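You operate a simulated robot arm through the tools that you are given. There is no shell and no other tool. Be economical: measure what you need, move in short steps, check, and stop when the job is done.

Carry out the task below with a simulated robot arm. There is one attempt and no reset: what you move stays moved.

## Task
Empty both cups into the slop bowl and cover it.
Fine: cups back; push the bowl along until its rim reaches the blue rib; lay the plate cover on the bowl's rim; spill nothing.
Where things are to end (x, y in the base frame): slop bowl within 0.02 m of [0.45, 0.27].

It is judged by the outcome, as a careful person would: the job done as asked, and still so three seconds after it is handed in. It fails if anything else is knocked over, pushed out of place, dropped, spilled or broken. A push-on lid holds only when it is set on centred and level and pressed home; a screw cap is set on level and turned clockwise until tight.

## Robot
A 6-joint arm with a two-finger parallel gripper, fixed in place. Base frame: the origin is at the foot of the arm, x ahead of it, y to its left, z up; the work surface is at about z = 0.906. Units: m, degrees, N and s.
With the tool pointing down near the work surface it reaches from about 0.24 to 0.62 m from the base axis. Its first joint turns from -66.0 to 66.0 degrees. Payload 2.7 kg.
Tool frame: the origin (TCP) lies between the finger pads and is the grasp point; the fingertips stand 0.023 m ahead of it; z points along the fingers, y is the line along which they close. Largest opening 0.094 m; finger width 0.038, thickness 0.01; the body of the gripper, 0.054 by 0.096 m, starts 0.039 m behind the TCP.
Orientation is told as [roll, pitch, yaw] about the base's x, y, z axes, in that order, counted from this pose: with the fingers straight down and closing along the base's y, the tool's x points along the base's -x, its y along +y and its z along -z.

## Interface
- The arm moves only by the tool send_rows. Its argument "deltas" is a list of rows, each a list of 3 entries, a list of its own where there are three numbers: the shift along the tool's x, y, z in m, then the turn, a rotation vector about the tool's x, y, z in degrees, then the finger opening in m, from 0 to 0.094. In form: [[[x, y, z], [rx, ry, rz], hand], ...]. A call has 1 to 10 rows; each row shifts and turns the commanded pose from where the row before left it, along the tool's axes as they then stand. Rows are played at 5 a second. More than 0.05 m and 8.6 degrees between two rows, or a gripper value outside its range, and nothing of the call is played. A pose out of reach is approached as far as the arm can. The call stops where the force on the tool passes 90 N (or 10 N more than at its start, if that is more) or the arm is blocked; 0.2 s more then pass. Each finger travels about 0.045 m/s and halts on what it meets, pressing with about 23 N; the grip force reading is that of the motor and also rises with nothing between the fingers. The clock runs only during rows and for 0.2 s after the last one: add rows that do not move to give the fingers time. The reply holds the time, the measured pose of the TCP, the force on the tool along the base axes, the opening and the grip force, in the units named above and with some noise, with the torque about the TCP (base axes, N m) and any sound that the robot's microphone picked up.
- Cameras (640 x 400 px; columns grow to the right, rows downward): "scene" is fixed at [0.0677, -0.4225, 1.4166]; the picture's right is [0.86, -0.52, 0.00], its down [-0.23, -0.39, -0.89] and it looks along [0.46, 0.76, -0.45] (base axes); focal length 350 px, centre (320, 200). "wrist" rides on the gripper at [0.086, 0.016, -0.075] in the tool frame; the picture's right is [-0.18, 0.98, 0.00], its down [-0.58, -0.11, -0.81] and it looks along [-0.79, -0.15, 0.59] (tool axes); focal length 243 px, centre (320, 200). There is no depth. A picture from a camera that has moved, and an enlarged one, comes with that camera's place and axes in the base frame and with its lens.
- capture(camera): a new picture of that camera. The clock stands still meanwhile.
- zoom(camera, box): a new picture of the part [left, top, right, bottom] of that camera's present view, enlarged. The clock stands still meanwhile.
- close_job(): hands the job in; it is judged then, once.

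Work in short steps. Places have to be worked out from the pictures, the camera data and where the tool is seen: move nearer, look again, correct. Check each grasp and each placing, and mend what went wrong. You have 120 turns and 84 pictures in all, those below and enlarged ones among them. Open the gripper and draw the arm clear of the work before you hand the job in, unless the task says otherwise; then end with one line.

The tools are called after ">>>" as name(argument=value, ...) on one line, values as JSON. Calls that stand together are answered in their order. send_rows: Moves the arm, as the interface text tells. Its arguments: {"type":"object","properties":{"deltas":{"type":"array","items":{"type":"array"}}},"required":["deltas"]} The other tools are called the same way: capture (camera) takes a picture; zoom (camera, box) takes an enlarged picture of a part of a camera's view; close_job () hands the job in.

At the start:

```text
time: 0.0
tcp_pos: [0.3993, 0.0297, 1.2647]
tcp_rot: [-0.1, -0.1, -0.1]
wrist_force: [0.7, 0.6, 0.2]
ft_torque: [-0.04, 0.01, 0.01]
gripper_width: 0.094
gripper_force: 0.1
```

scene: 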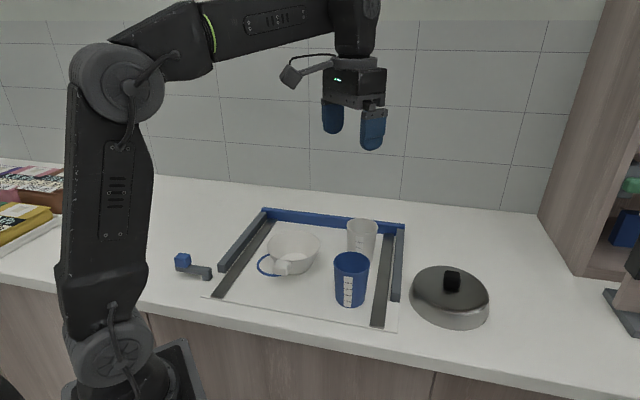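
wrist: 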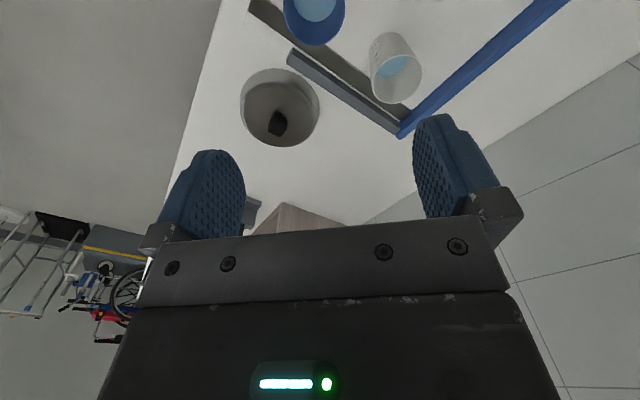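

I'll look closer at the workspace first to measure where everything stands.

>>> zoom(camera="scene", box=[160, 190, 420, 350])

>>> zoom(camera="scene", box=[320, 200, 520, 340])

```text
2.46 times, centred on (290, 270) of scene
camera zoom: at [0.0677, -0.4225, 1.4166], right [0.86, -0.52, 0.0], down [-0.23, -0.39, -0.89], along [0.46, 0.76, -0.45], focal length 862 px, centre (394, 28)
```

zoom: 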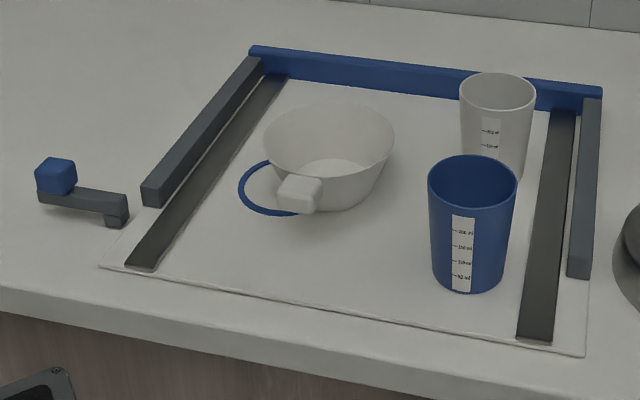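

```text
2.86 times, centred on (420, 270) of scene
camera zoom: at [0.0677, -0.4225, 1.4166], right [0.86, -0.52, 0.0], down [-0.23, -0.39, -0.89], along [0.46, 0.76, -0.45], focal length 1001 px, centre (34, 0)
```

zoom: 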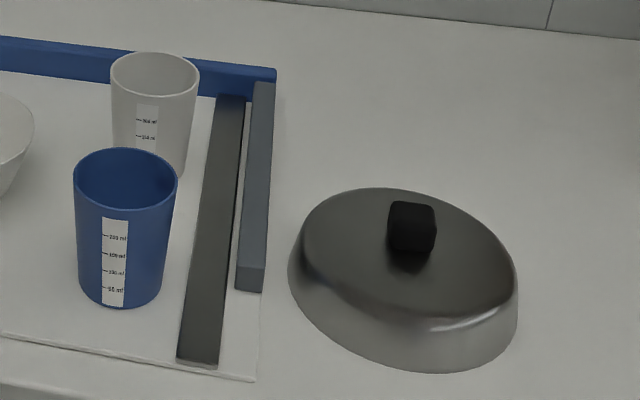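

Rough estimates on the table: bowl (0.37, 0.18), white cup (0.52, 0.13), blue cup (0.41, 0.02), lid (0.58, -0.09). The rib runs diagonally from about (0.41, 0.39) to (0.66, 0.16), so the push goes along about (0.7, 0.7). I'll move the wrist camera nearer to the bowl to inspect its handle.

>>> send_rows(deltas=[[[0.018, 0.032, 0.028], [0, 0, 0], 0.094], [[0.018, 0.032, 0.028], [0, 0, 0], 0.094], [[0.018, 0.032, 0.028], [0, 0, 0], 0.094], [[0.018, 0.032, 0.028], [0, 0, 0], 0.094], [[0, 0, 0], [0, 0, 0], 0.094]])

>>> capture(camera="wrist")

>>> capture(camera="scene")

```text
time: 1.2
tcp_pos: [0.3281, 0.1598, 1.1549]
tcp_rot: [0.0, -0.2, 0.0]
wrist_force: [-0.3, -0.4, 0.1]
ft_torque: [-0.04, -0.01, -0.01]
gripper_width: 0.094
gripper_force: 0.1
```

```text
79 pictures are left
camera wrist: at [0.2408, 0.1754, 1.2285], right [0.18, 0.98, 0.0], down [0.58, -0.11, 0.81], along [0.79, -0.15, -0.59], focal length 243 px, centre (320, 200)
```

wrist: 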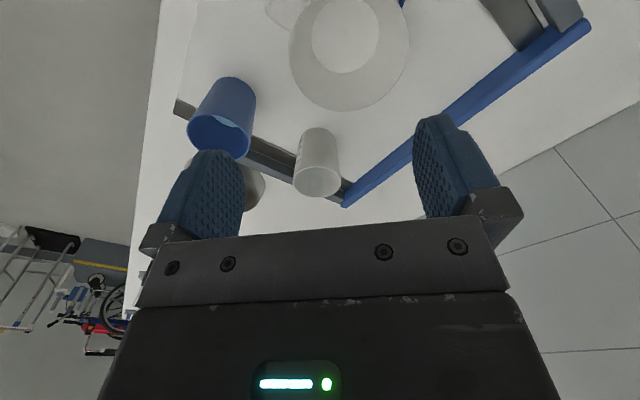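

```text
78 pictures are left
```

scene: 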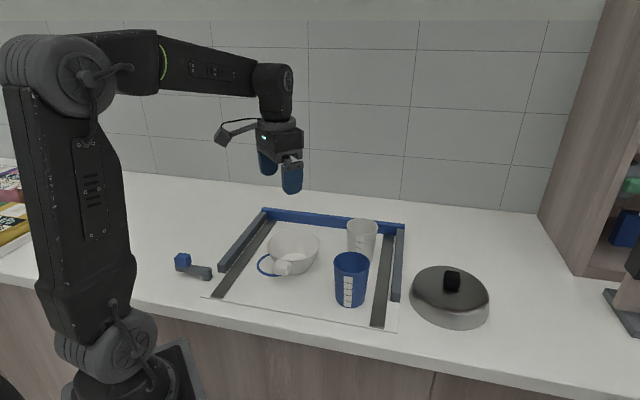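

The bowl sits at the picture's edge. I'll step back along the push line and turn the tool 45° so it faces that line, which lets me see the handle, the ring and the rib.

>>> send_rows(deltas=[[[0.02, -0.023, 0], [0, 0, 0], 0.094], [[0.02, -0.023, 0], [0, 0, 0], 0.094], [[0.02, -0.023, 0], [0, 0, 0], 0.094], [[0, 0, 0], [0, 0, -7.5], 0.094], [[0, 0, 0], [0, 0, -7.5], 0.094], [[0, 0, 0], [0, 0, -7.5], 0.094], [[0, 0, 0], [0, 0, -7.5], 0.094], [[0, 0, 0], [0, 0, -7.5], 0.094], [[0, 0, 0], [0, 0, -7.5], 0.094], [[0, 0, 0], [0, 0, 0], 0.094]])

>>> capture(camera="wrist")

```text
time: 3.4
tcp_pos: [0.2674, 0.0878, 1.1519]
tcp_rot: [-0.2, 0.0, 45.2]
wrist_force: [0.2, -0.1, 0.5]
ft_torque: [-0.01, 0.01, 0.0]
gripper_width: 0.0941
gripper_force: 0.0
```

```text
77 pictures are left
camera wrist: at [0.1951, 0.0377, 1.2271], right [-0.57, 0.82, 0.0], down [0.49, 0.34, 0.81], along [0.66, 0.46, -0.59], focal length 243 px, centre (320, 200)
```

wrist: 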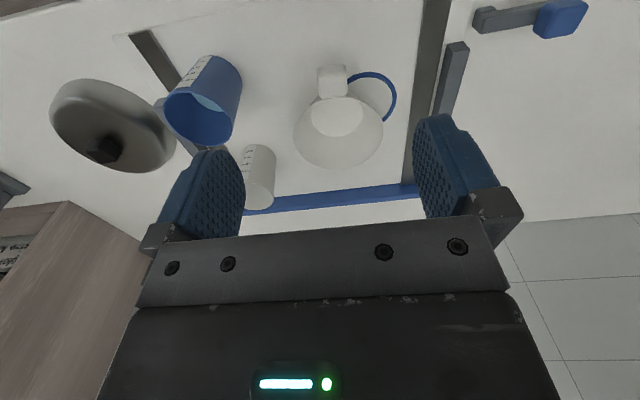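

>>> zoom(camera="wrist", box=[230, 40, 430, 220])

>>> zoom(camera="wrist", box=[40, 30, 260, 200])

```text
2.22 times, centred on (330, 130) of wrist
camera zoom: at [0.1951, 0.0377, 1.2271], right [-0.57, 0.82, 0.0], down [0.49, 0.34, 0.81], along [0.66, 0.46, -0.59], focal length 539 px, centre (298, 356)
```

zoom: 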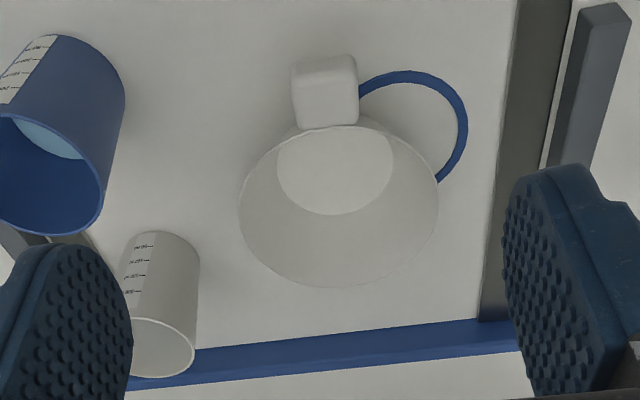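

```text
2.35 times, centred on (150, 115) of wrist
camera zoom: at [0.1951, 0.0377, 1.2271], right [-0.57, 0.82, 0.0], down [0.49, 0.34, 0.81], along [0.66, 0.46, -0.59], focal length 571 px, centre (720, 400)
```

zoom: 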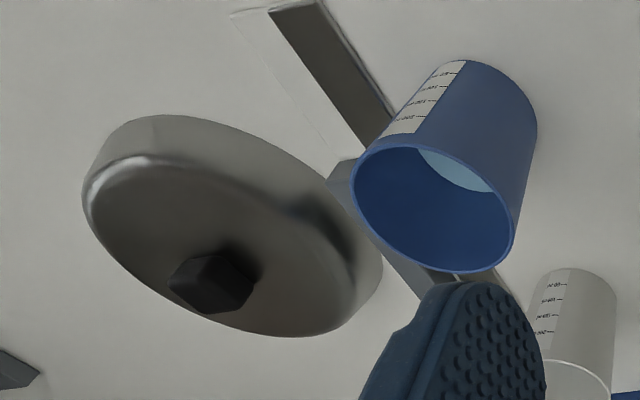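

The bowl centre is at about (0.360, 0.182), with its rim near z 0.955 and radius 0.061. Its handle block faces away from the rib, with its end near (0.289, 0.116). I'll push the bowl while it is empty so nothing can slosh. First I'll narrow the fingers to about the block's width and go down behind it.

>>> send_rows(deltas=[[[0.005, 0.004, 0.03], [0, 0, 0], 0.05], [[0, 0, 0.04], [0, 0, 0], 0.012], [[0, 0, 0.04], [0, 0, 0], 0.012], [[0, 0, 0.04], [0, 0, 0], 0.012], [[0, 0, 0.02], [0, 0, 0], 0.012], [[0, 0, 0], [0, 0, 0], 0.012]])

>>> zoom(camera="scene", box=[180, 180, 420, 330])

>>> capture(camera="wrist")

```text
time: 4.8
tcp_pos: [0.2596, 0.0867, 0.9822]
tcp_rot: [-0.1, 0.0, 45.1]
wrist_force: [0.5, -0.2, -0.3]
ft_torque: [0.01, 0.0, 0.02]
gripper_width: 0.0121
gripper_force: 0.0
```

```text
2.67 times, centred on (300, 255) of scene
camera zoom: at [0.0677, -0.4225, 1.4166], right [0.86, -0.52, 0.0], down [-0.23, -0.39, -0.89], along [0.46, 0.76, -0.45], focal length 934 px, centre (373, 53)
```

zoom: 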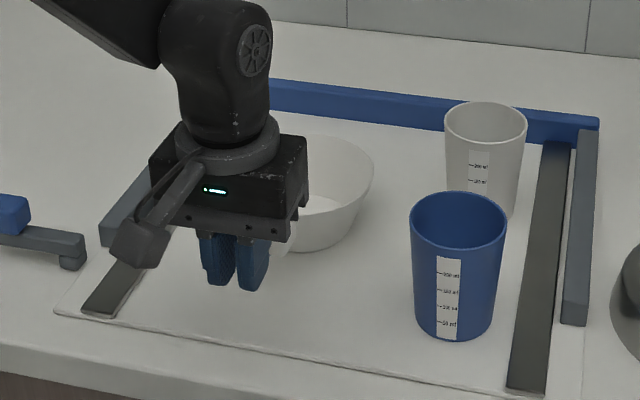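

```text
73 pictures are left
camera wrist: at [0.1873, 0.0358, 1.0562], right [-0.57, 0.82, 0.0], down [0.49, 0.33, 0.81], along [0.67, 0.46, -0.59], focal length 243 px, centre (320, 200)
```

wrist: 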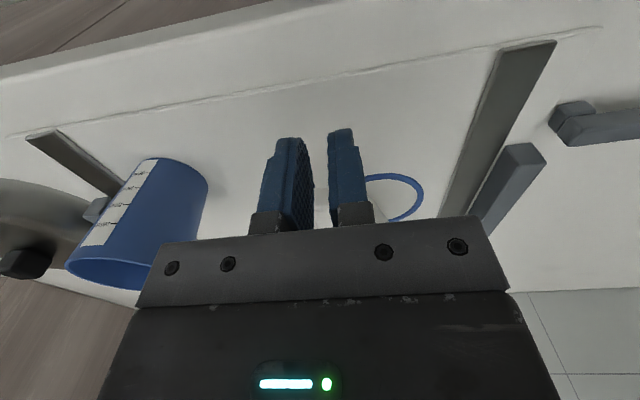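

The fingers are lined up behind the handle with roughly 0.02 m to spare. I'll lower to z 0.948, align to 46.5° and advance gently.

>>> send_rows(deltas=[[[0, 0, 0.034], [0, 0, -1.4], 0.012], [[0, 0, 0], [0, 0, 0], 0.012], [[-0.012, 0, 0], [0, 0, 0], 0.012], [[-0.012, 0, 0], [0, 0, 0], 0.012], [[-0.01, 0, 0], [0, 0, 0], 0.012], [[-0.01, 0, 0], [0, 0, 0], 0.012], [[-0.01, 0, 0], [0, 0, 0], 0.012], [[0, 0, 0], [0, 0, 0], 0.012]])

>>> zoom(camera="scene", box=[180, 180, 420, 330])

```text
time: 6.6
tcp_pos: [0.2988, 0.1267, 0.9481]
tcp_rot: [-0.1, 0.1, 46.4]
wrist_force: [-0.8, -0.3, -0.7]
ft_torque: [0.01, 0.01, 0.0]
gripper_width: 0.0119
gripper_force: 0.0
```

```text
2.67 times, centred on (300, 255) of scene
camera zoom: at [0.0677, -0.4225, 1.4166], right [0.86, -0.52, 0.0], down [-0.23, -0.39, -0.89], along [0.46, 0.76, -0.45], focal length 934 px, centre (373, 53)
```

zoom: 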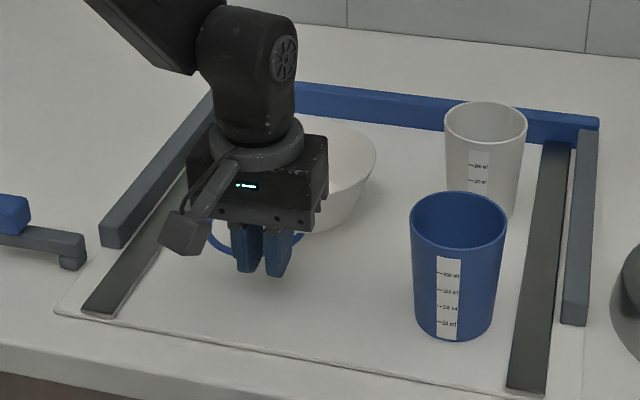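

The bowl is moving with the push. The blue ring has swung in front of the fingers, but it looks to be part of the bowl or lying beside it. I'll check with the wrist view before going on.

>>> capture(camera="wrist")

>>> zoom(camera="scene", box=[240, 200, 340, 290])

```text
71 pictures are left
camera wrist: at [0.2268, 0.0751, 1.0218], right [-0.59, 0.81, 0.0], down [0.48, 0.35, 0.81], along [0.65, 0.47, -0.59], focal length 243 px, centre (320, 200)
```

wrist: 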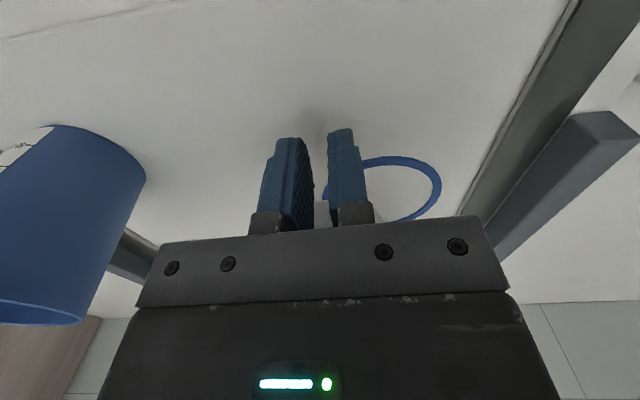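

```text
4.44 times, centred on (290, 245) of scene
camera zoom: at [0.0677, -0.4225, 1.4166], right [0.86, -0.52, 0.0], down [-0.23, -0.39, -0.89], along [0.46, 0.76, -0.45], focal length 1557 px, centre (453, 0)
```

zoom: 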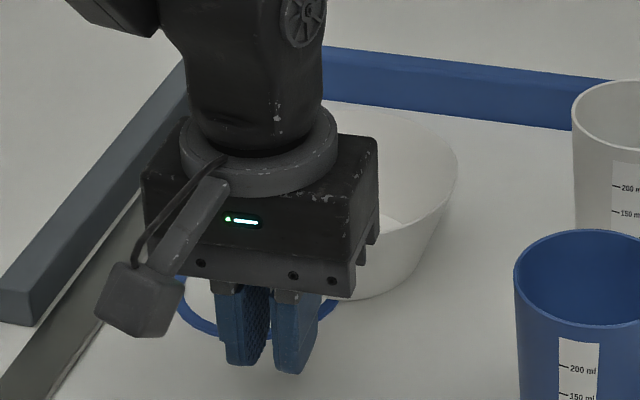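

The blue ring hasn't moved, so it is a fixed mark on the tray. I'll push on for about 0.075 m and then look.

>>> send_rows(deltas=[[[-0.01, -0.0007, 0], [0, 0, 0], 0.012], [[-0.01, -0.0007, 0], [0, 0, 0], 0.012], [[-0.01, -0.0007, 0], [0, 0, 0], 0.012], [[-0.01, -0.0007, 0], [0, 0, 0], 0.012], [[-0.01, -0.0007, 0], [0, 0, 0], 0.012], [[-0.01, -0.0007, 0], [0, 0, 0], 0.012], [[-0.01, -0.0007, 0], [0, 0, 0], 0.012], [[-0.005, 0, 0], [0, 0, 0], 0.012], [[0, 0, 0], [0, 0, 0], 0.012]])

>>> zoom(camera="scene", box=[180, 180, 420, 330])

```text
time: 8.6
tcp_pos: [0.3532, 0.1789, 0.9475]
tcp_rot: [-0.1, -0.1, 46.4]
wrist_force: [0.1, 1.2, -0.1]
ft_torque: [0.02, -0.01, -0.04]
gripper_width: 0.012
gripper_force: 0.0
```

```text
2.67 times, centred on (300, 255) of scene
camera zoom: at [0.0677, -0.4225, 1.4166], right [0.86, -0.52, 0.0], down [-0.23, -0.39, -0.89], along [0.46, 0.76, -0.45], focal length 934 px, centre (373, 53)
```

zoom: 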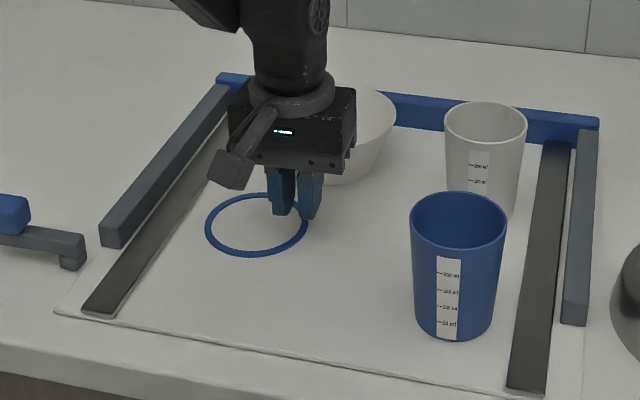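

About 0.017 m remains. I'll creep forward in small steps and watch for the rib's resistance.

>>> send_rows(deltas=[[[-0.004, 0, 0], [0, 0, 0], 0.012], [[-0.004, 0, 0], [0, 0, 0], 0.012], [[-0.003, 0, 0], [0, 0, 0], 0.012], [[0, 0, 0], [0, 0, 0], 0.012]])

>>> zoom(camera="scene", box=[240, 190, 380, 280])

```text
time: 9.6
tcp_pos: [0.3608, 0.186, 0.9472]
tcp_rot: [-0.1, 0.0, 46.4]
wrist_force: [0.9, 0.3, -0.2]
ft_torque: [0.02, 0.01, -0.03]
gripper_width: 0.0119
gripper_force: 0.1
```

```text
4.44 times, centred on (310, 235) of scene
camera zoom: at [0.0677, -0.4225, 1.4166], right [0.86, -0.52, 0.0], down [-0.23, -0.39, -0.89], along [0.46, 0.76, -0.45], focal length 1557 px, centre (364, 44)
```

zoom: 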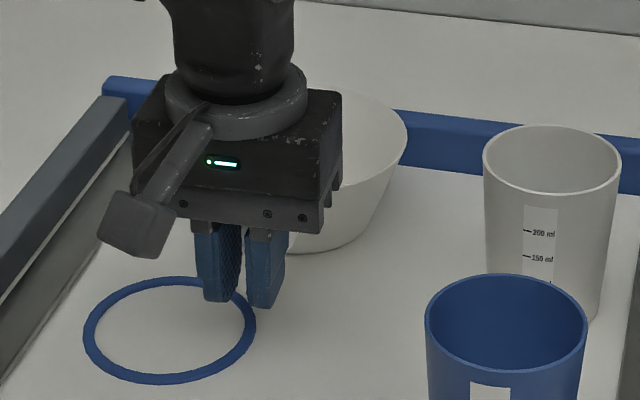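

The force is still negligible. I'll retreat along the line and rise to look at the gap to the rib.

>>> send_rows(deltas=[[[0.03, 0, 0], [0, 0, 0], 0.012], [[0.03, 0, -0.03], [0, 0, 0], 0.012], [[0.02, 0, -0.04], [0, 0, 0], 0.03], [[0.0, 0, -0.045], [0, 0, 0], 0.06], [[0, 0, -0.045], [0, 0, 0], 0.09], [[0, 0, 0], [0, 0, 0], 0.094]])

>>> zoom(camera="wrist", box=[200, 60, 440, 240])

>>> zoom(camera="scene", box=[220, 190, 420, 315])

```text
time: 11.0
tcp_pos: [0.3075, 0.1249, 1.1097]
tcp_rot: [-0.1, 0.0, 46.4]
wrist_force: [-0.6, 0.4, -0.6]
ft_torque: [-0.02, -0.04, 0.02]
gripper_width: 0.0942
gripper_force: 0.0
```

```text
2.22 times, centred on (320, 150) of wrist
camera zoom: at [0.2353, 0.0742, 1.1848], right [-0.59, 0.81, 0.0], down [0.48, 0.35, 0.81], along [0.65, 0.47, -0.59], focal length 539 px, centre (320, 311)
```

zoom: 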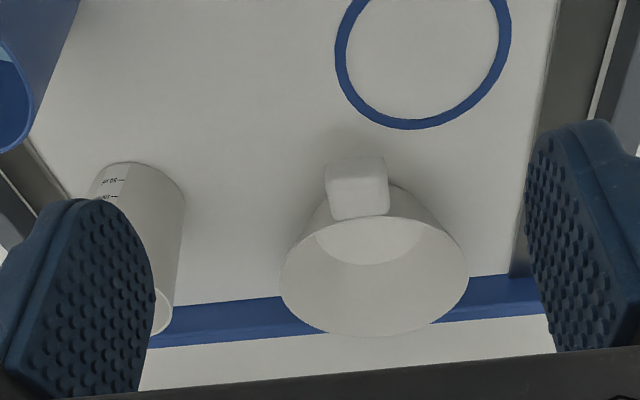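

```text
3.20 times, centred on (320, 252) of scene
camera zoom: at [0.0677, -0.4226, 1.4166], right [0.86, -0.52, 0.0], down [-0.23, -0.39, -0.89], along [0.46, 0.76, -0.45], focal length 1121 px, centre (320, 32)
```

zoom: 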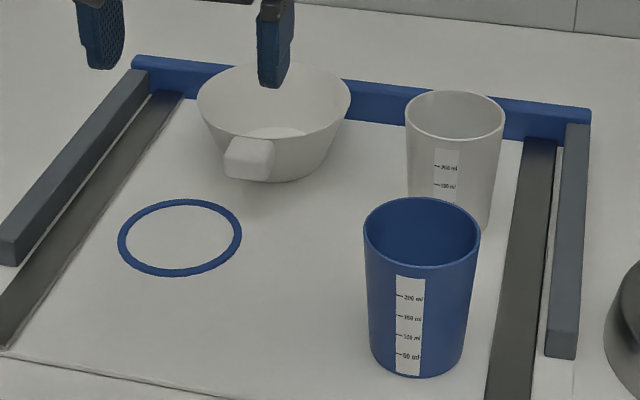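

The rim looks within a few millimetres of the rib, with the bowl centre near (0.441, 0.268). I'll go back behind the handle and nudge the last bit until contact shows.

>>> send_rows(deltas=[[[0, 0.002, 0.045], [0, 0, 0], 0.06], [[0, 0, 0.045], [0, 0, 0], 0.03], [[-0.02, 0, 0.04], [0, 0, 0], 0.012], [[-0.03, 0, 0.032], [0, 0, 0], 0.012], [[-0.026, 0, 0], [0, 0, 0], 0.012], [[-0.004, 0, 0], [0, 0, 0], 0.012], [[0, 0, 0], [0, 0, 0], 0.012]])

>>> send_rows(deltas=[[[-0.003, 0, 0], [0, 0, 0], 0.012], [[0, 0, 0], [0, 0, 0], 0.012]])

>>> send_rows(deltas=[[[-0.002, 0, 0], [0, 0, 0], 0.012], [[0, 0, 0], [0, 0, 0], 0.012]])

```text
time: 12.6
tcp_pos: [0.3605, 0.1857, 0.9451]
tcp_rot: [-0.1, 0.1, 46.5]
wrist_force: [-0.3, 0.5, -0.2]
ft_torque: [0.01, -0.03, -0.03]
gripper_width: 0.012
gripper_force: 0.1
```

```text
time: 13.2
tcp_pos: [0.3622, 0.1896, 0.9461]
tcp_rot: [-0.1, 0.0, 46.3]
wrist_force: [0.7, -0.2, 0.2]
ft_torque: [0.0, 0.02, 0.03]
gripper_width: 0.0124
gripper_force: 0.1
```

```text
time: 13.8
tcp_pos: [0.3641, 0.1902, 0.9465]
tcp_rot: [-0.1, -0.1, 46.4]
wrist_force: [0.0, -0.3, 0.2]
ft_torque: [-0.01, -0.03, -0.01]
gripper_width: 0.0122
gripper_force: 0.0
```

There is no force yet, so I'll nudge a little more.

>>> send_rows(deltas=[[[-0.002, 0, 0], [0, 0, 0], 0.012], [[0, 0, 0], [0, 0, 0], 0.012]])

>>> send_rows(deltas=[[[0.03, 0, 0], [0, 0, 0], 0.012], [[0.03, 0, -0.03], [0, 0, 0], 0.012], [[0.02, 0, -0.04], [0, 0, 0], 0.012], [[0.0, 0, -0.045], [0, 0, 0], 0.012], [[0, 0, -0.045], [0, 0, 0], 0.012], [[0, 0, 0], [0, 0, 0], 0.012]])

>>> zoom(camera="scene", box=[260, 190, 360, 260])

>>> capture(camera="wrist")

```text
time: 14.4
tcp_pos: [0.3654, 0.1924, 0.9466]
tcp_rot: [-0.2, 0.0, 46.4]
wrist_force: [-0.8, 0.2, 0.4]
ft_torque: [0.0, -0.05, -0.05]
gripper_width: 0.0121
gripper_force: 0.0
```

```text
time: 15.8
tcp_pos: [0.3102, 0.1318, 1.1085]
tcp_rot: [-0.1, 0.0, 46.4]
wrist_force: [-0.6, 0.2, 0.6]
ft_torque: [-0.02, 0.0, -0.03]
gripper_width: 0.0121
gripper_force: 0.1
```

```text
5.71 times, centred on (310, 225) of scene
camera zoom: at [0.0677, -0.4226, 1.4166], right [0.86, -0.52, 0.0], down [-0.23, -0.39, -0.89], along [0.46, 0.76, -0.45], focal length 2001 px, centre (377, 57)
```

zoom: 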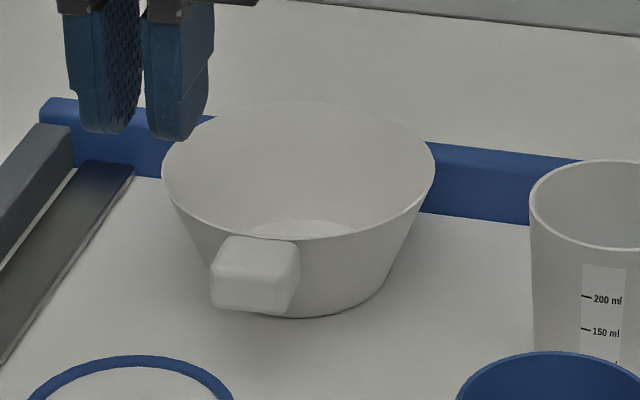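

```text
64 pictures are left
camera wrist: at [0.2385, 0.08, 1.1825], right [-0.59, 0.81, 0.0], down [0.48, 0.35, 0.81], along [0.65, 0.47, -0.59], focal length 243 px, centre (320, 200)
```

wrist: 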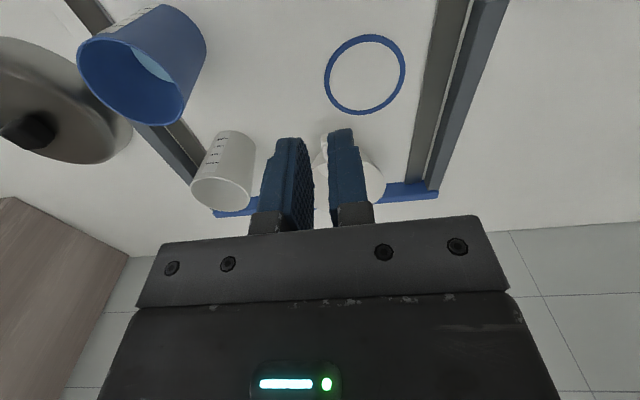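

The bowl centre now measures about (0.449, 0.277), with the rim at the rib and inside tolerance. I'll pour with the tool horizontal and the camera on top, rolling about the finger axis, so next I rise and turn the wrist towards yaw 180.

>>> send_rows(deltas=[[[0, 0, -0.05], [0, 0, 0], 0.05], [[0, -0.03, -0.04], [0, 0, -8], 0.094], [[0, 0, 0], [0, 0, -8], 0.094], [[0, 0, 0], [0, 0, -8], 0.094], [[0, 0, 0], [0, 0, -8], 0.094], [[0, 0, 0], [0, 0, -8], 0.094], [[0, 0, 0], [0, 0, -8], 0.094], [[0, 0, 0], [0, 0, -8], 0.094], [[0, 0, 0], [0, 0, -8], 0.094], [[0, 0, 0], [0, 0, 0], 0.094]])

>>> send_rows(deltas=[[[0, 0, 0], [0, 0, -8], 0.094], [[0, 0, 0], [0, 0, -8], 0.094], [[0, 0, 0], [0, 0, -8], 0.094], [[0, 0, 0], [0, 0, -8], 0.094], [[0, 0, 0], [0, 0, -8], 0.094], [[0, 0, 0], [0, 0, -8], 0.094], [[0, 0, 0], [0, 0, -8], 0.094], [[0, 0, 0], [0, 0, -8], 0.094], [[0, 0, 0], [0, 0, -5.6], 0.094], [[0, 0, 0], [0, 0, 0], 0.094]])

```text
time: 18.0
tcp_pos: [0.331, 0.1139, 1.1972]
tcp_rot: [-0.1, 0.0, 110.6]
wrist_force: [0.0, -0.3, -0.5]
ft_torque: [0.02, 0.01, 0.0]
gripper_width: 0.0941
gripper_force: 0.1
```

```text
time: 20.2
tcp_pos: [0.332, 0.1142, 1.1963]
tcp_rot: [0.0, 0.2, -179.9]
wrist_force: [0.1, -0.5, 0.4]
ft_torque: [-0.02, 0.0, 0.04]
gripper_width: 0.0941
gripper_force: 0.1
```

The spin worked. Now I'll move outward in front of the blue cup's line and pitch the tool to horizontal.

>>> send_rows(deltas=[[[0.03, 0.035, 0], [0, 0, 0], 0.094], [[0.03, 0.035, 0], [0, 0, 0], 0.094], [[0.01, 0.028, 0], [0, 0, 0], 0.094], [[0, 0, 0], [0, 8, 0], 0.094], [[0, 0, 0], [0, 8, 0], 0.094], [[0, 0, 0], [0, 8, 0], 0.094], [[0, 0, 0], [0, 8, 0], 0.094], [[0, 0, 0], [0, 8, 0], 0.094], [[0, 0, 0], [0, 8, 0], 0.094], [[0, 0, 0], [0, 0, 0], 0.094]])

>>> send_rows(deltas=[[[0, 0, 0], [0, 8, 0], 0.094], [[0, 0, 0], [0, 8, 0], 0.094], [[0, 0, 0], [0, 8, 0], 0.094], [[0, 0, 0], [0, 8, 0], 0.094], [[0, 0, 0], [0, 0, 0], 0.094]])

>>> capture(camera="scene")

>>> capture(camera="wrist")

```text
time: 22.4
tcp_pos: [0.4012, 0.0155, 1.1968]
tcp_rot: [0.0, 48.2, -179.9]
wrist_force: [0.1, 0.2, 0.4]
ft_torque: [0.03, -0.03, -0.01]
gripper_width: 0.094
gripper_force: 0.1
```

```text
time: 23.6
tcp_pos: [0.408, 0.0204, 1.2237]
tcp_rot: [2.7, 65.8, 179.3]
wrist_force: [-0.5, -0.5, 0.0]
ft_torque: [-0.02, -0.04, 0.03]
gripper_width: 0.0935
gripper_force: 0.0
out of reach, approached as far as the arm can: row 2, 3, 4
```

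```text
63 pictures are left
```

scene: 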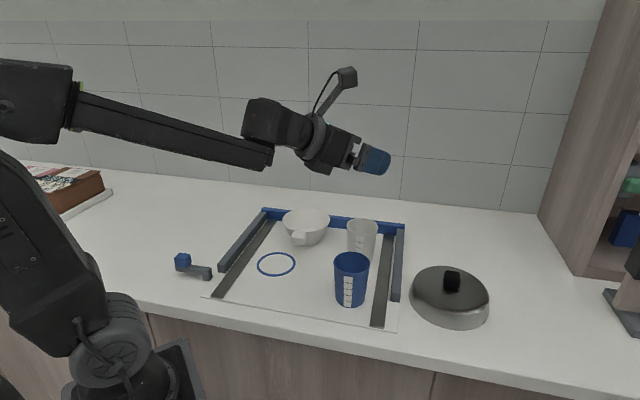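

```text
62 pictures are left
camera wrist: at [0.3745, 0.0068, 1.3331], right [-0.13, -0.98, -0.15], down [-0.97, 0.16, -0.2], along [0.22, 0.12, -0.97], focal length 243 px, centre (320, 200)
```

wrist: 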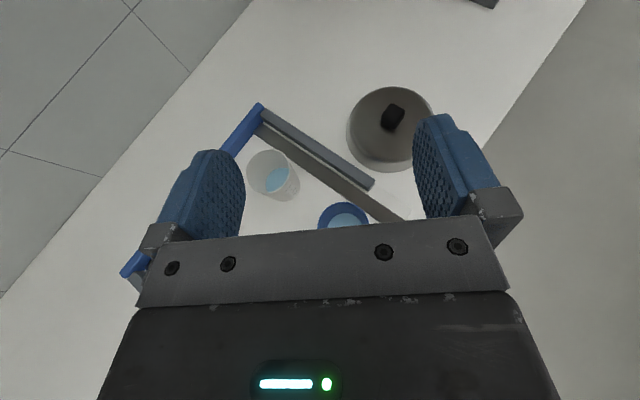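

The pitch stopped at about 66° here, probably because the wrist is too close to the base. I'll extend outward at this height to see whether the tool can come level further out.

>>> send_rows(deltas=[[[0, 0, 0.04], [0, 0, 0], 0.094], [[0, 0, 0.04], [0, 0, 0], 0.094], [[0, 0, 0], [0, 0, 0], 0.094]])

>>> send_rows(deltas=[[[-0.04, 0, 0], [0, 0, 0], 0.094], [[-0.04, 0, 0], [0, 0, 0], 0.094], [[0, 0, 0], [0, 0, 0], 0.094]])

```text
time: 24.4
tcp_pos: [0.4816, 0.0173, 1.1894]
tcp_rot: [3.2, 65.5, 179.4]
wrist_force: [0.5, -0.9, -1.0]
ft_torque: [0.01, 0.03, 0.04]
gripper_width: 0.0937
gripper_force: 0.0
```

```text
time: 25.2
tcp_pos: [0.449, 0.0413, 1.1226]
tcp_rot: [3.0, 65.7, 179.3]
wrist_force: [0.8, 0.5, 0.7]
ft_torque: [-0.01, -0.02, 0.0]
gripper_width: 0.0939
gripper_force: 0.1
out of reach, approached as far as the arm can: row 1, 2
```

>>> send_rows(deltas=[[[0.03, 0, 0.04], [0, 0, 0], 0.094], [[0, 0, 0.0], [0, 6, 0], 0.094], [[0, 0, 0], [0, 6, 0], 0.094], [[0, 0, 0], [0, 0, 0], 0.094]])

>>> capture(camera="scene")

```text
time: 26.2
tcp_pos: [0.4979, 0.0622, 1.1421]
tcp_rot: [5.8, 77.7, -178.0]
wrist_force: [-0.4, -0.3, 0.1]
ft_torque: [0.02, 0.0, 0.02]
gripper_width: 0.094
gripper_force: 0.1
out of reach, approached as far as the arm can: row 2, 3
```

```text
61 pictures are left
```

scene: 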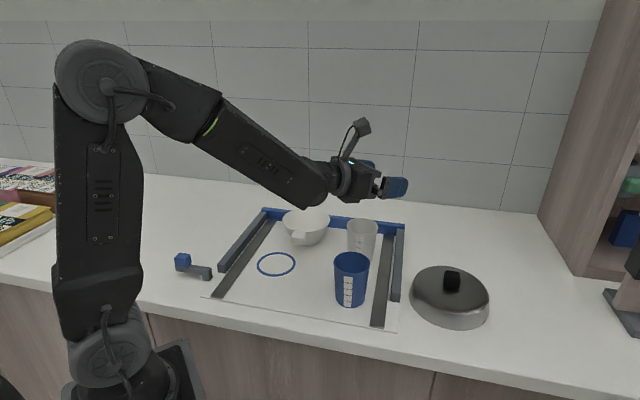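

Further out the tool gets to about 78°, with the forearm sloping down. I'll correct the sideways drift and see whether the pose can be held.

>>> send_rows(deltas=[[[0, 0.02, 0], [0, 0, 0], 0.094], [[0, 0.02, 0], [0, 0, 0], 0.094], [[0, 0, 0], [0, 4, 0], 0.094], [[0, 0, 0], [0, 0, 0], 0.094]])

>>> send_rows(deltas=[[[-0.04, 0, 0], [0, 0, 0], 0.094], [[-0.03, 0, 0], [0, 0, 0], 0.094], [[0, 0, 0], [0, 0, 0], 0.094]])

```text
time: 27.2
tcp_pos: [0.4952, 0.0682, 1.1535]
tcp_rot: [8.3, 81.6, -175.3]
wrist_force: [0.6, 0.5, -0.2]
ft_torque: [0.0, 0.0, 0.04]
gripper_width: 0.094
gripper_force: 0.1
out of reach, approached as far as the arm can: row 1, 2, 3
```

```text
time: 28.0
tcp_pos: [0.4842, 0.0805, 1.0882]
tcp_rot: [8.2, 81.7, -175.5]
wrist_force: [-0.2, 0.2, 0.8]
ft_torque: [-0.03, 0.0, 0.0]
gripper_width: 0.0941
gripper_force: 0.1
out of reach, approached as far as the arm can: row 1, 2
```

The level pose isn't dependable down low, so I'm changing the plan. I'll grasp with the tool pitched about 50° and the wrist unspun, then pour by rolling about 165° over the bowl, where the lip stays within about 0.045 m of the TCP. First I'll raise, pitch back down and unspin.

>>> send_rows(deltas=[[[0.04, 0, 0], [0, 0, 0], 0.094], [[0.04, 0, 0], [0, 0, 0], 0.094], [[0, 0, 0], [0, -8, 0], 0.094], [[0, 0, 0], [0, -8, 0], 0.094], [[0, 0, 0], [0, -8, 0], 0.094], [[0, 0, 0], [0, -8, 0], 0.094], [[0, 0, 0], [0, -8, 0], 0.094], [[0, 0, 0], [0, -8, 0], 0.094], [[0, 0, 0], [0, -8, 0], 0.094], [[0, 0, 0], [0, -8, 0], 0.094]])

>>> send_rows(deltas=[[[0, 0, 0], [0, 0, 8], 0.094], [[0, 0, 0], [0, 0, 8], 0.094], [[0, 0, 0], [0, 0, 8], 0.094], [[0, 0, 0], [0, 0, 8], 0.094], [[0, 0, 0], [0, 0, 8], 0.094], [[0, 0, 0], [0, 0, 8], 0.094], [[0, 0, 0], [0, 0, 8], 0.094], [[0, 0, 0], [0, 0, 8], 0.094], [[0, 0, 0], [0, 0, 8], 0.094], [[0, 0, 0], [0, 0, 8], 0.094]])

>>> send_rows(deltas=[[[0, 0, 0], [0, 0, 8], 0.094], [[0, 0, 0], [0, 0, 8], 0.094], [[0, 0, 0], [0, 0, 8], 0.094], [[0, 0, 0], [0, 0, 8], 0.094], [[0, 0, 0], [0, 0, 8], 0.094], [[0, 0, 0], [0, 0, 8], 0.094], [[0, 0, 0], [0, 0, 8], 0.094], [[0, 0, 0], [0, 0, 8], 0.094], [[0, 0, 0], [0, 0, 8], 0.094], [[0, 0, 0], [0, 0, 0], 0.094]])

```text
time: 30.2
tcp_pos: [0.4943, 0.083, 1.1657]
tcp_rot: [1.1, 17.5, 177.2]
wrist_force: [-1.0, 0.0, -0.6]
ft_torque: [-0.02, 0.01, 0.0]
gripper_width: 0.0937
gripper_force: 0.1
```

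```text
time: 32.4
tcp_pos: [0.4966, 0.0816, 1.1658]
tcp_rot: [-17.4, 4.1, 96.1]
wrist_force: [0.4, -0.1, 0.1]
ft_torque: [0.0, 0.0, -0.01]
gripper_width: 0.094
gripper_force: 0.0
```

```text
time: 34.6
tcp_pos: [0.4962, 0.0829, 1.1664]
tcp_rot: [-9.6, -15.0, 26.2]
wrist_force: [-0.4, -0.3, -0.4]
ft_torque: [-0.01, 0.02, 0.01]
gripper_width: 0.0942
gripper_force: 0.1
```

>>> send_rows(deltas=[[[0, 0, 0], [0, 0, 8], 0.094], [[0, 0, 0], [0, 0, 8], 0.094], [[0, 0, 0], [0, 0, 8], 0.094], [[0, 0, 0], [0, 0, 7.9], 0.094], [[0.03, -0.03, -0.02], [0, -8, 0], 0.094], [[0.03, -0.03, -0.02], [0, -8, 0], 0.094], [[0.03, -0.01, -0.02], [0, -8, 0], 0.094], [[0, 0, -0.03], [0, -8, 0], 0.094], [[0, 0, 0], [0, 0, 0], 0.094]])

>>> capture(camera="scene")

>>> capture(camera="wrist")

```text
time: 36.6
tcp_pos: [0.3627, 0.0265, 1.205]
tcp_rot: [0.1, -49.9, -6.9]
wrist_force: [0.6, -0.4, -0.5]
ft_torque: [0.02, -0.02, 0.0]
gripper_width: 0.0942
gripper_force: 0.0
```

```text
60 pictures are left
```

scene: 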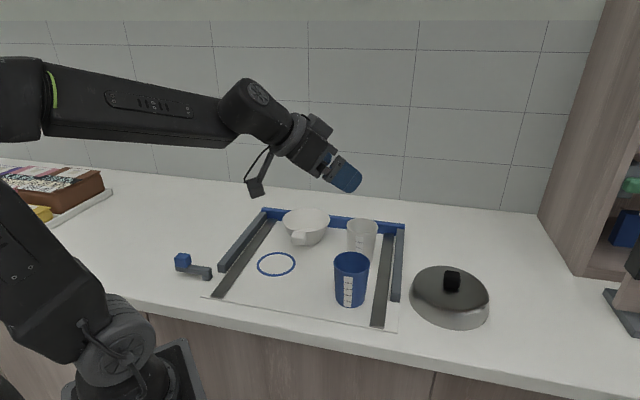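

```text
59 pictures are left
camera wrist: at [0.2519, 0.056, 1.1866], right [0.24, 0.96, 0.14], down [-0.25, -0.08, 0.96], along [0.94, -0.26, 0.23], focal length 243 px, centre (320, 200)
```

wrist: 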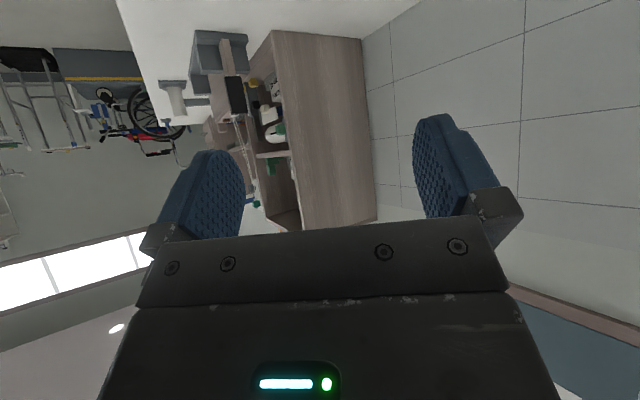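

Pitch 50° is held exactly. I'll descend over the blue cup with the fingers open and stop just above its rim to check alignment.

>>> send_rows(deltas=[[[0.0274, -0.0012, 0.0355], [0, 0, 0], 0.094], [[0.0274, -0.0012, 0.0355], [0, 0, 0], 0.094], [[0.0274, -0.0012, 0.0355], [0, 0, 0], 0.094], [[0.0274, -0.0014, 0.0355], [0, 0, 0], 0.094], [[0, 0, 0], [0, 0, 0], 0.094]])

>>> zoom(camera="scene", box=[280, 190, 440, 320])

>>> capture(camera="wrist")

```text
time: 37.8
tcp_pos: [0.3996, 0.0195, 1.0294]
tcp_rot: [-0.1, -49.7, -7.0]
wrist_force: [-0.4, 0.3, 0.3]
ft_torque: [0.01, 0.0, -0.02]
gripper_width: 0.0939
gripper_force: 0.0
```

```text
3.08 times, centred on (360, 255) of scene
camera zoom: at [0.0677, -0.4226, 1.4166], right [0.86, -0.52, 0.0], down [-0.23, -0.39, -0.89], along [0.46, 0.76, -0.45], focal length 1078 px, centre (197, 31)
```

zoom: 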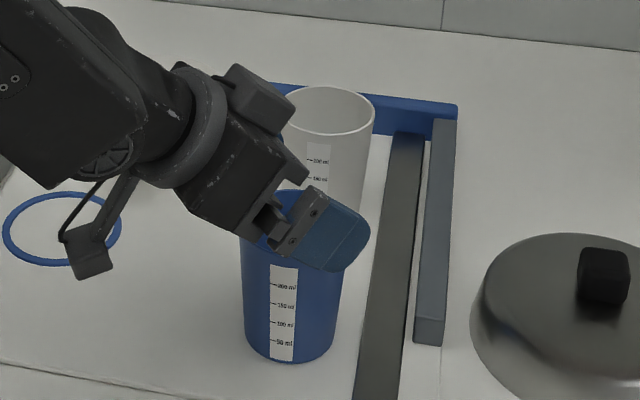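

```text
57 pictures are left
camera wrist: at [0.2897, 0.0484, 1.0106], right [0.24, 0.96, 0.14], down [-0.25, -0.08, 0.96], along [0.94, -0.27, 0.22], focal length 243 px, centre (320, 200)
```

wrist: 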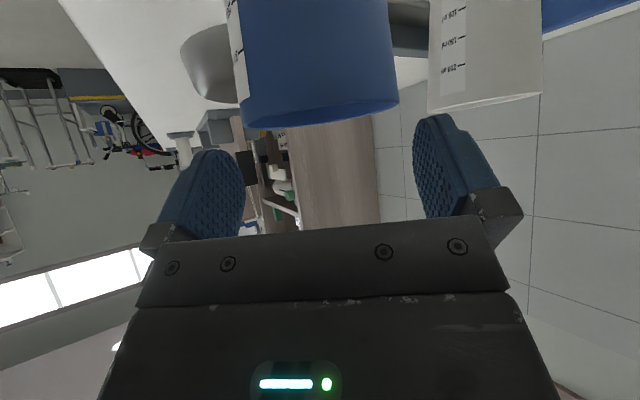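

The cup is centred between the fingers within about 2 mm, and its rim is near z 0.998. I'll lower straight down to z 0.976.

>>> send_rows(deltas=[[[0.0136, 0, 0.0114], [0, 0, 0], 0.094], [[0.0136, 0, 0.0114], [0, 0, 0], 0.094], [[0.0136, 0, 0.0114], [0, 0, 0], 0.094], [[0, 0, 0], [0, 0, 0], 0.094]])

>>> zoom(camera="scene", box=[280, 190, 440, 320])

>>> capture(camera="wrist")

```text
time: 38.8
tcp_pos: [0.3983, 0.0389, 0.9733]
tcp_rot: [-0.2, -49.9, -6.9]
wrist_force: [0.2, -0.8, 1.2]
ft_torque: [0.01, 0.02, 0.01]
gripper_width: 0.0942
gripper_force: 0.0
out of reach, approached as far as the arm can: row 1, 2, 3
```

```text
3.08 times, centred on (360, 255) of scene
camera zoom: at [0.0677, -0.4225, 1.4166], right [0.86, -0.52, 0.0], down [-0.23, -0.39, -0.89], along [0.46, 0.76, -0.45], focal length 1078 px, centre (197, 31)
```

zoom: 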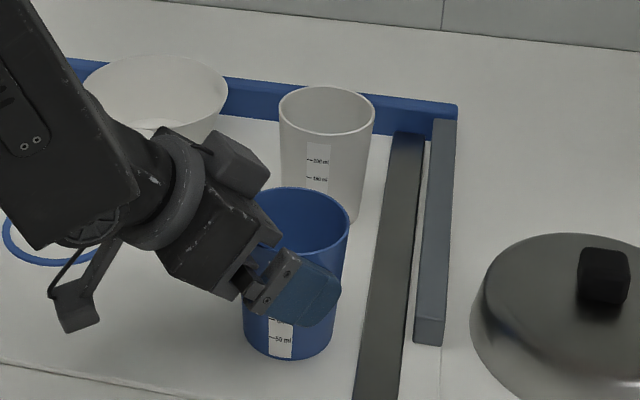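

```text
55 pictures are left
camera wrist: at [0.2876, 0.0674, 0.9552], right [0.24, 0.96, 0.14], down [-0.25, -0.08, 0.96], along [0.94, -0.27, 0.22], focal length 243 px, centre (320, 200)
```

wrist: 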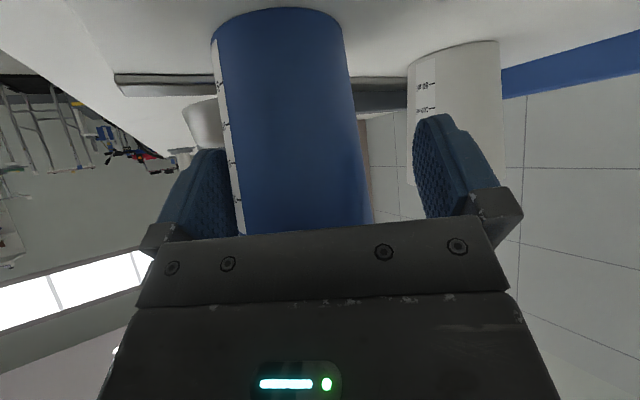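

The arm drifted 2 cm in y near a wrist singularity. That happens when the tool's heading is close to the arm's azimuth. The cup hasn't moved. I'll rise, turn the heading to about -16° so there's an offset from the azimuth, and descend again.

>>> send_rows(deltas=[[[-0.021, 0, -0.0177], [0, 0, 0], 0.094], [[-0.021, 0, -0.0177], [0, 0, 0], 0.094], [[0, 0, 0], [6.9, 0, 5.8], 0.094], [[0, 0, 0], [0, 0, 0], 0.094]])

```text
refused: row 3 steps farther than a row can; nothing moved
```

>>> send_rows(deltas=[[[-0.021, 0, -0.0177], [0, 0, 0], 0.094], [[-0.021, 0, -0.0177], [0, 0, 0], 0.094], [[0, 0, 0], [3.5, 0, 2.9], 0.094], [[0, 0, 0], [3.5, 0, 2.9], 0.094], [[0, 0, 0], [0, 0, 0], 0.094]])

```text
time: 40.0
tcp_pos: [0.3968, 0.0374, 1.028]
tcp_rot: [-0.1, -49.7, -16.0]
wrist_force: [-0.8, -0.8, -0.3]
ft_torque: [-0.01, 0.02, -0.01]
gripper_width: 0.0938
gripper_force: 0.0
```

>>> send_rows(deltas=[[[-0.0051, -0.0161, 0.0061], [0, 0, 0], 0.094], [[0, 0, 0], [0, 0, 0], 0.094]])

>>> send_rows(deltas=[[[0.0115, 0, 0.0096], [0, 0, 0], 0.094], [[0, 0, 0], [0, 0, 0], 0.094]])

```text
time: 40.6
tcp_pos: [0.4023, 0.0197, 1.0276]
tcp_rot: [0.1, -49.8, -16.0]
wrist_force: [0.9, 0.1, 0.0]
ft_torque: [-0.01, -0.02, -0.02]
gripper_width: 0.0939
gripper_force: 0.0
```

```text
time: 41.2
tcp_pos: [0.4015, 0.0201, 1.0134]
tcp_rot: [-0.2, -49.8, -15.9]
wrist_force: [0.0, 0.0, 0.1]
ft_torque: [0.0, 0.0, -0.05]
gripper_width: 0.0936
gripper_force: 0.1
```

No drift this time, so I'll continue down to about z 0.976.

>>> send_rows(deltas=[[[0.0123, 0, 0.0063], [0, 0, 0], 0.094], [[0.0143, 0, 0.012], [0, 0, 0], 0.094], [[0, 0, 0], [0, 0, 0], 0.094]])

>>> zoom(camera="scene", box=[280, 190, 440, 320])

>>> capture(camera="wrist")

```text
time: 42.0
tcp_pos: [0.3973, 0.0191, 0.9809]
tcp_rot: [0.0, -49.8, -15.9]
wrist_force: [0.0, -0.6, 0.0]
ft_torque: [-0.03, 0.04, 0.0]
gripper_width: 0.094
gripper_force: 0.1
```

```text
3.08 times, centred on (360, 255) of scene
camera zoom: at [0.0677, -0.4225, 1.4166], right [0.86, -0.52, 0.0], down [-0.23, -0.39, -0.89], along [0.46, 0.76, -0.45], focal length 1078 px, centre (197, 31)
```

zoom: 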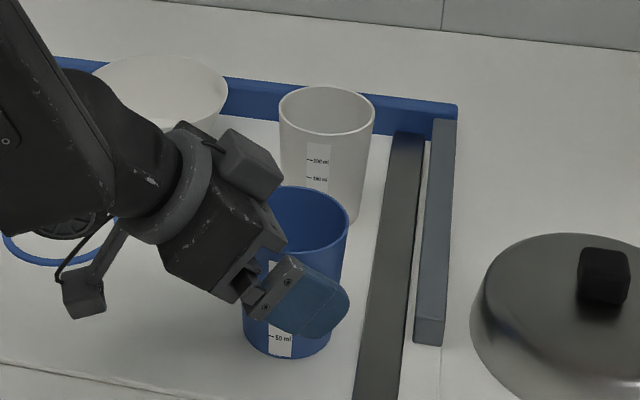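

```text
53 pictures are left
camera wrist: at [0.2934, 0.0662, 0.9627], right [0.39, 0.91, 0.14], down [-0.26, -0.04, 0.96], along [0.88, -0.41, 0.22], focal length 243 px, centre (320, 200)
```

wrist: 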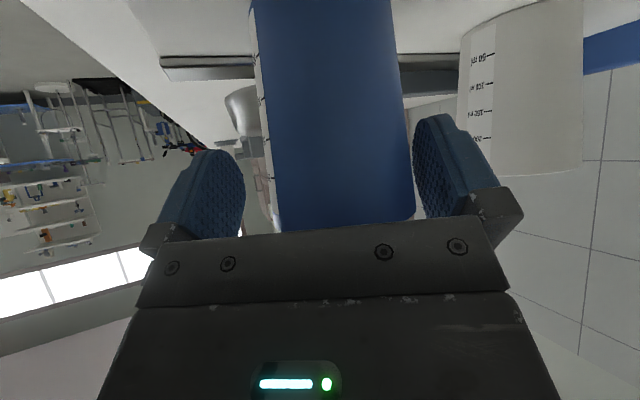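

The cup sits about 3 mm left of the finger centre. I'll adjust slightly and close.

>>> send_rows(deltas=[[[-0.002, 0.003, 0.0023], [0, 0, 0], 0.094], [[0, 0, 0], [0, 0, 0], 0.08], [[0, 0, 0], [0, 0, 0], 0.07], [[0, 0, 0], [0, 0, 0], 0.06], [[0, 0, 0], [0, 0, 0], 0.05], [[0, 0, 0], [0, 0, 0], 0.05]])

>>> capture(camera="wrist")

```text
time: 43.4
tcp_pos: [0.4006, 0.0219, 0.9804]
tcp_rot: [-0.1, -49.8, -16.0]
wrist_force: [0.1, -0.4, 0.2]
ft_torque: [0.01, 0.02, -0.01]
gripper_width: 0.07
gripper_force: 22.9
```

```text
52 pictures are left
camera wrist: at [0.2973, 0.0687, 0.9629], right [0.39, 0.91, 0.14], down [-0.26, -0.04, 0.96], along [0.88, -0.41, 0.22], focal length 243 px, centre (320, 200)
```

wrist: 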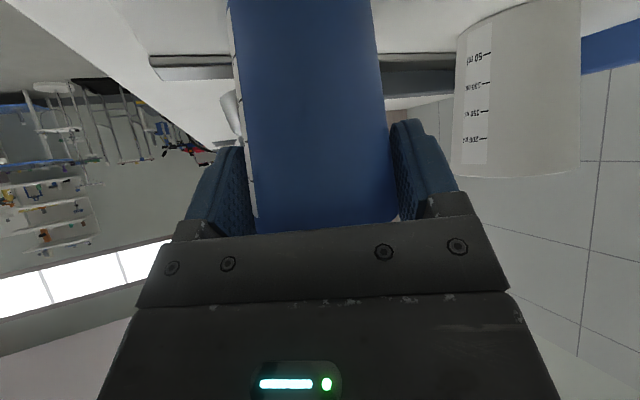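

The grip is at 0.070 m with full force. I'll lift slowly.

>>> send_rows(deltas=[[[-0.0077, 0, -0.0064], [0, 0, 0], 0.05], [[-0.0115, 0, -0.0097], [0, 0, 0], 0.05], [[-0.0153, 0, -0.0129], [0, 0, 0], 0.05], [[-0.0153, 0, -0.0129], [0, 0, 0], 0.05], [[-0.0153, 0, -0.0129], [0, 0, 0], 0.05], [[-0.0153, 0, -0.0129], [0, 0, 0], 0.05], [[-0.0077, 0, -0.0064], [0, 0, 0], 0.05], [[0, 0, 0], [0, 0, 0], 0.05]])

>>> zoom(camera="scene", box=[240, 140, 480, 320])

```text
time: 45.2
tcp_pos: [0.4005, 0.0221, 1.0965]
tcp_rot: [0.0, -49.9, -16.0]
wrist_force: [-0.1, -0.1, -0.9]
ft_torque: [0.01, -0.01, -0.02]
gripper_width: 0.07
gripper_force: 23.3
```

```text
2.22 times, centred on (360, 230) of scene
camera zoom: at [0.0677, -0.4225, 1.4166], right [0.86, -0.52, 0.0], down [-0.23, -0.39, -0.89], along [0.46, 0.76, -0.45], focal length 778 px, centre (231, 133)
```

zoom: 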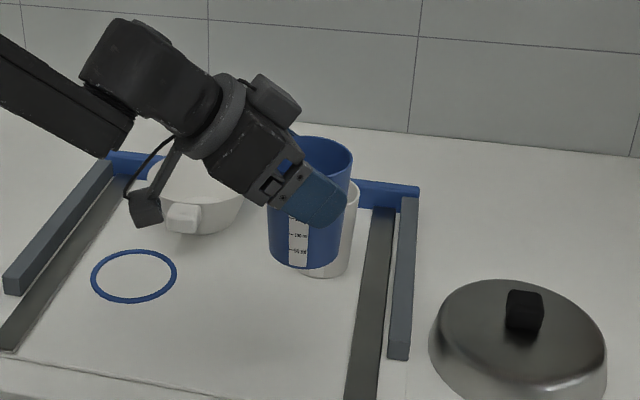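

It's lifted upright. I'll carry it smoothly over to the bowl at this height.

>>> send_rows(deltas=[[[0.0007, 0.012, -0.0008], [0, 0, 0], 0.05], [[0.0013, 0.022, -0.0015], [0, 0, 0], 0.05], [[0.0017, 0.03, -0.0021], [0, 0, 0], 0.05], [[0.0017, 0.03, -0.0021], [0, 0, 0], 0.05], [[0.0019, 0.032, -0.0022], [0, 0, 0], 0.05], [[0.0019, 0.032, -0.0022], [0, 0, 0], 0.05], [[0.0017, 0.03, -0.0021], [0, 0, 0], 0.05], [[0.0017, 0.03, -0.0021], [0, 0, 0], 0.05], [[0.0013, 0.022, -0.0015], [0, 0, 0], 0.05], [[0.0007, 0.012, -0.0008], [0, 0, 0], 0.05]])

>>> send_rows(deltas=[[[0, 0, 0], [-2, 0, -1.68], 0.05], [[0, 0, 0], [-4, 0, -3.36], 0.05], [[0, 0, 0], [-4.5, 0, -3.78], 0.05], [[0, 0, 0], [-4.5, 0, -3.78], 0.05], [[0, 0, 0], [-4.5, 0, -3.78], 0.05], [[0, 0, 0], [-3, 0, -2.52], 0.05], [[0, 0, 0], [-1.2, 0, -1.0], 0.05], [[0, 0, 0], [0, 0, 0], 0.05]])

>>> capture(camera="scene")

```text
time: 47.4
tcp_pos: [0.4478, 0.2714, 1.0976]
tcp_rot: [-0.2, -49.8, -15.9]
wrist_force: [-1.4, -0.3, -1.0]
ft_torque: [-0.03, 0.02, 0.01]
gripper_width: 0.0698
gripper_force: 23.0
```

```text
time: 49.2
tcp_pos: [0.4499, 0.2701, 1.0956]
tcp_rot: [0.0, -49.8, 15.0]
wrist_force: [-0.1, 0.0, 0.1]
ft_torque: [0.0, -0.01, -0.01]
gripper_width: 0.0694
gripper_force: 22.9
```

```text
50 pictures are left
```

scene: 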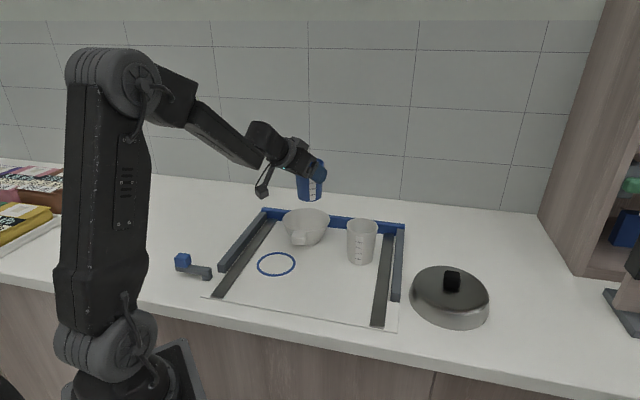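

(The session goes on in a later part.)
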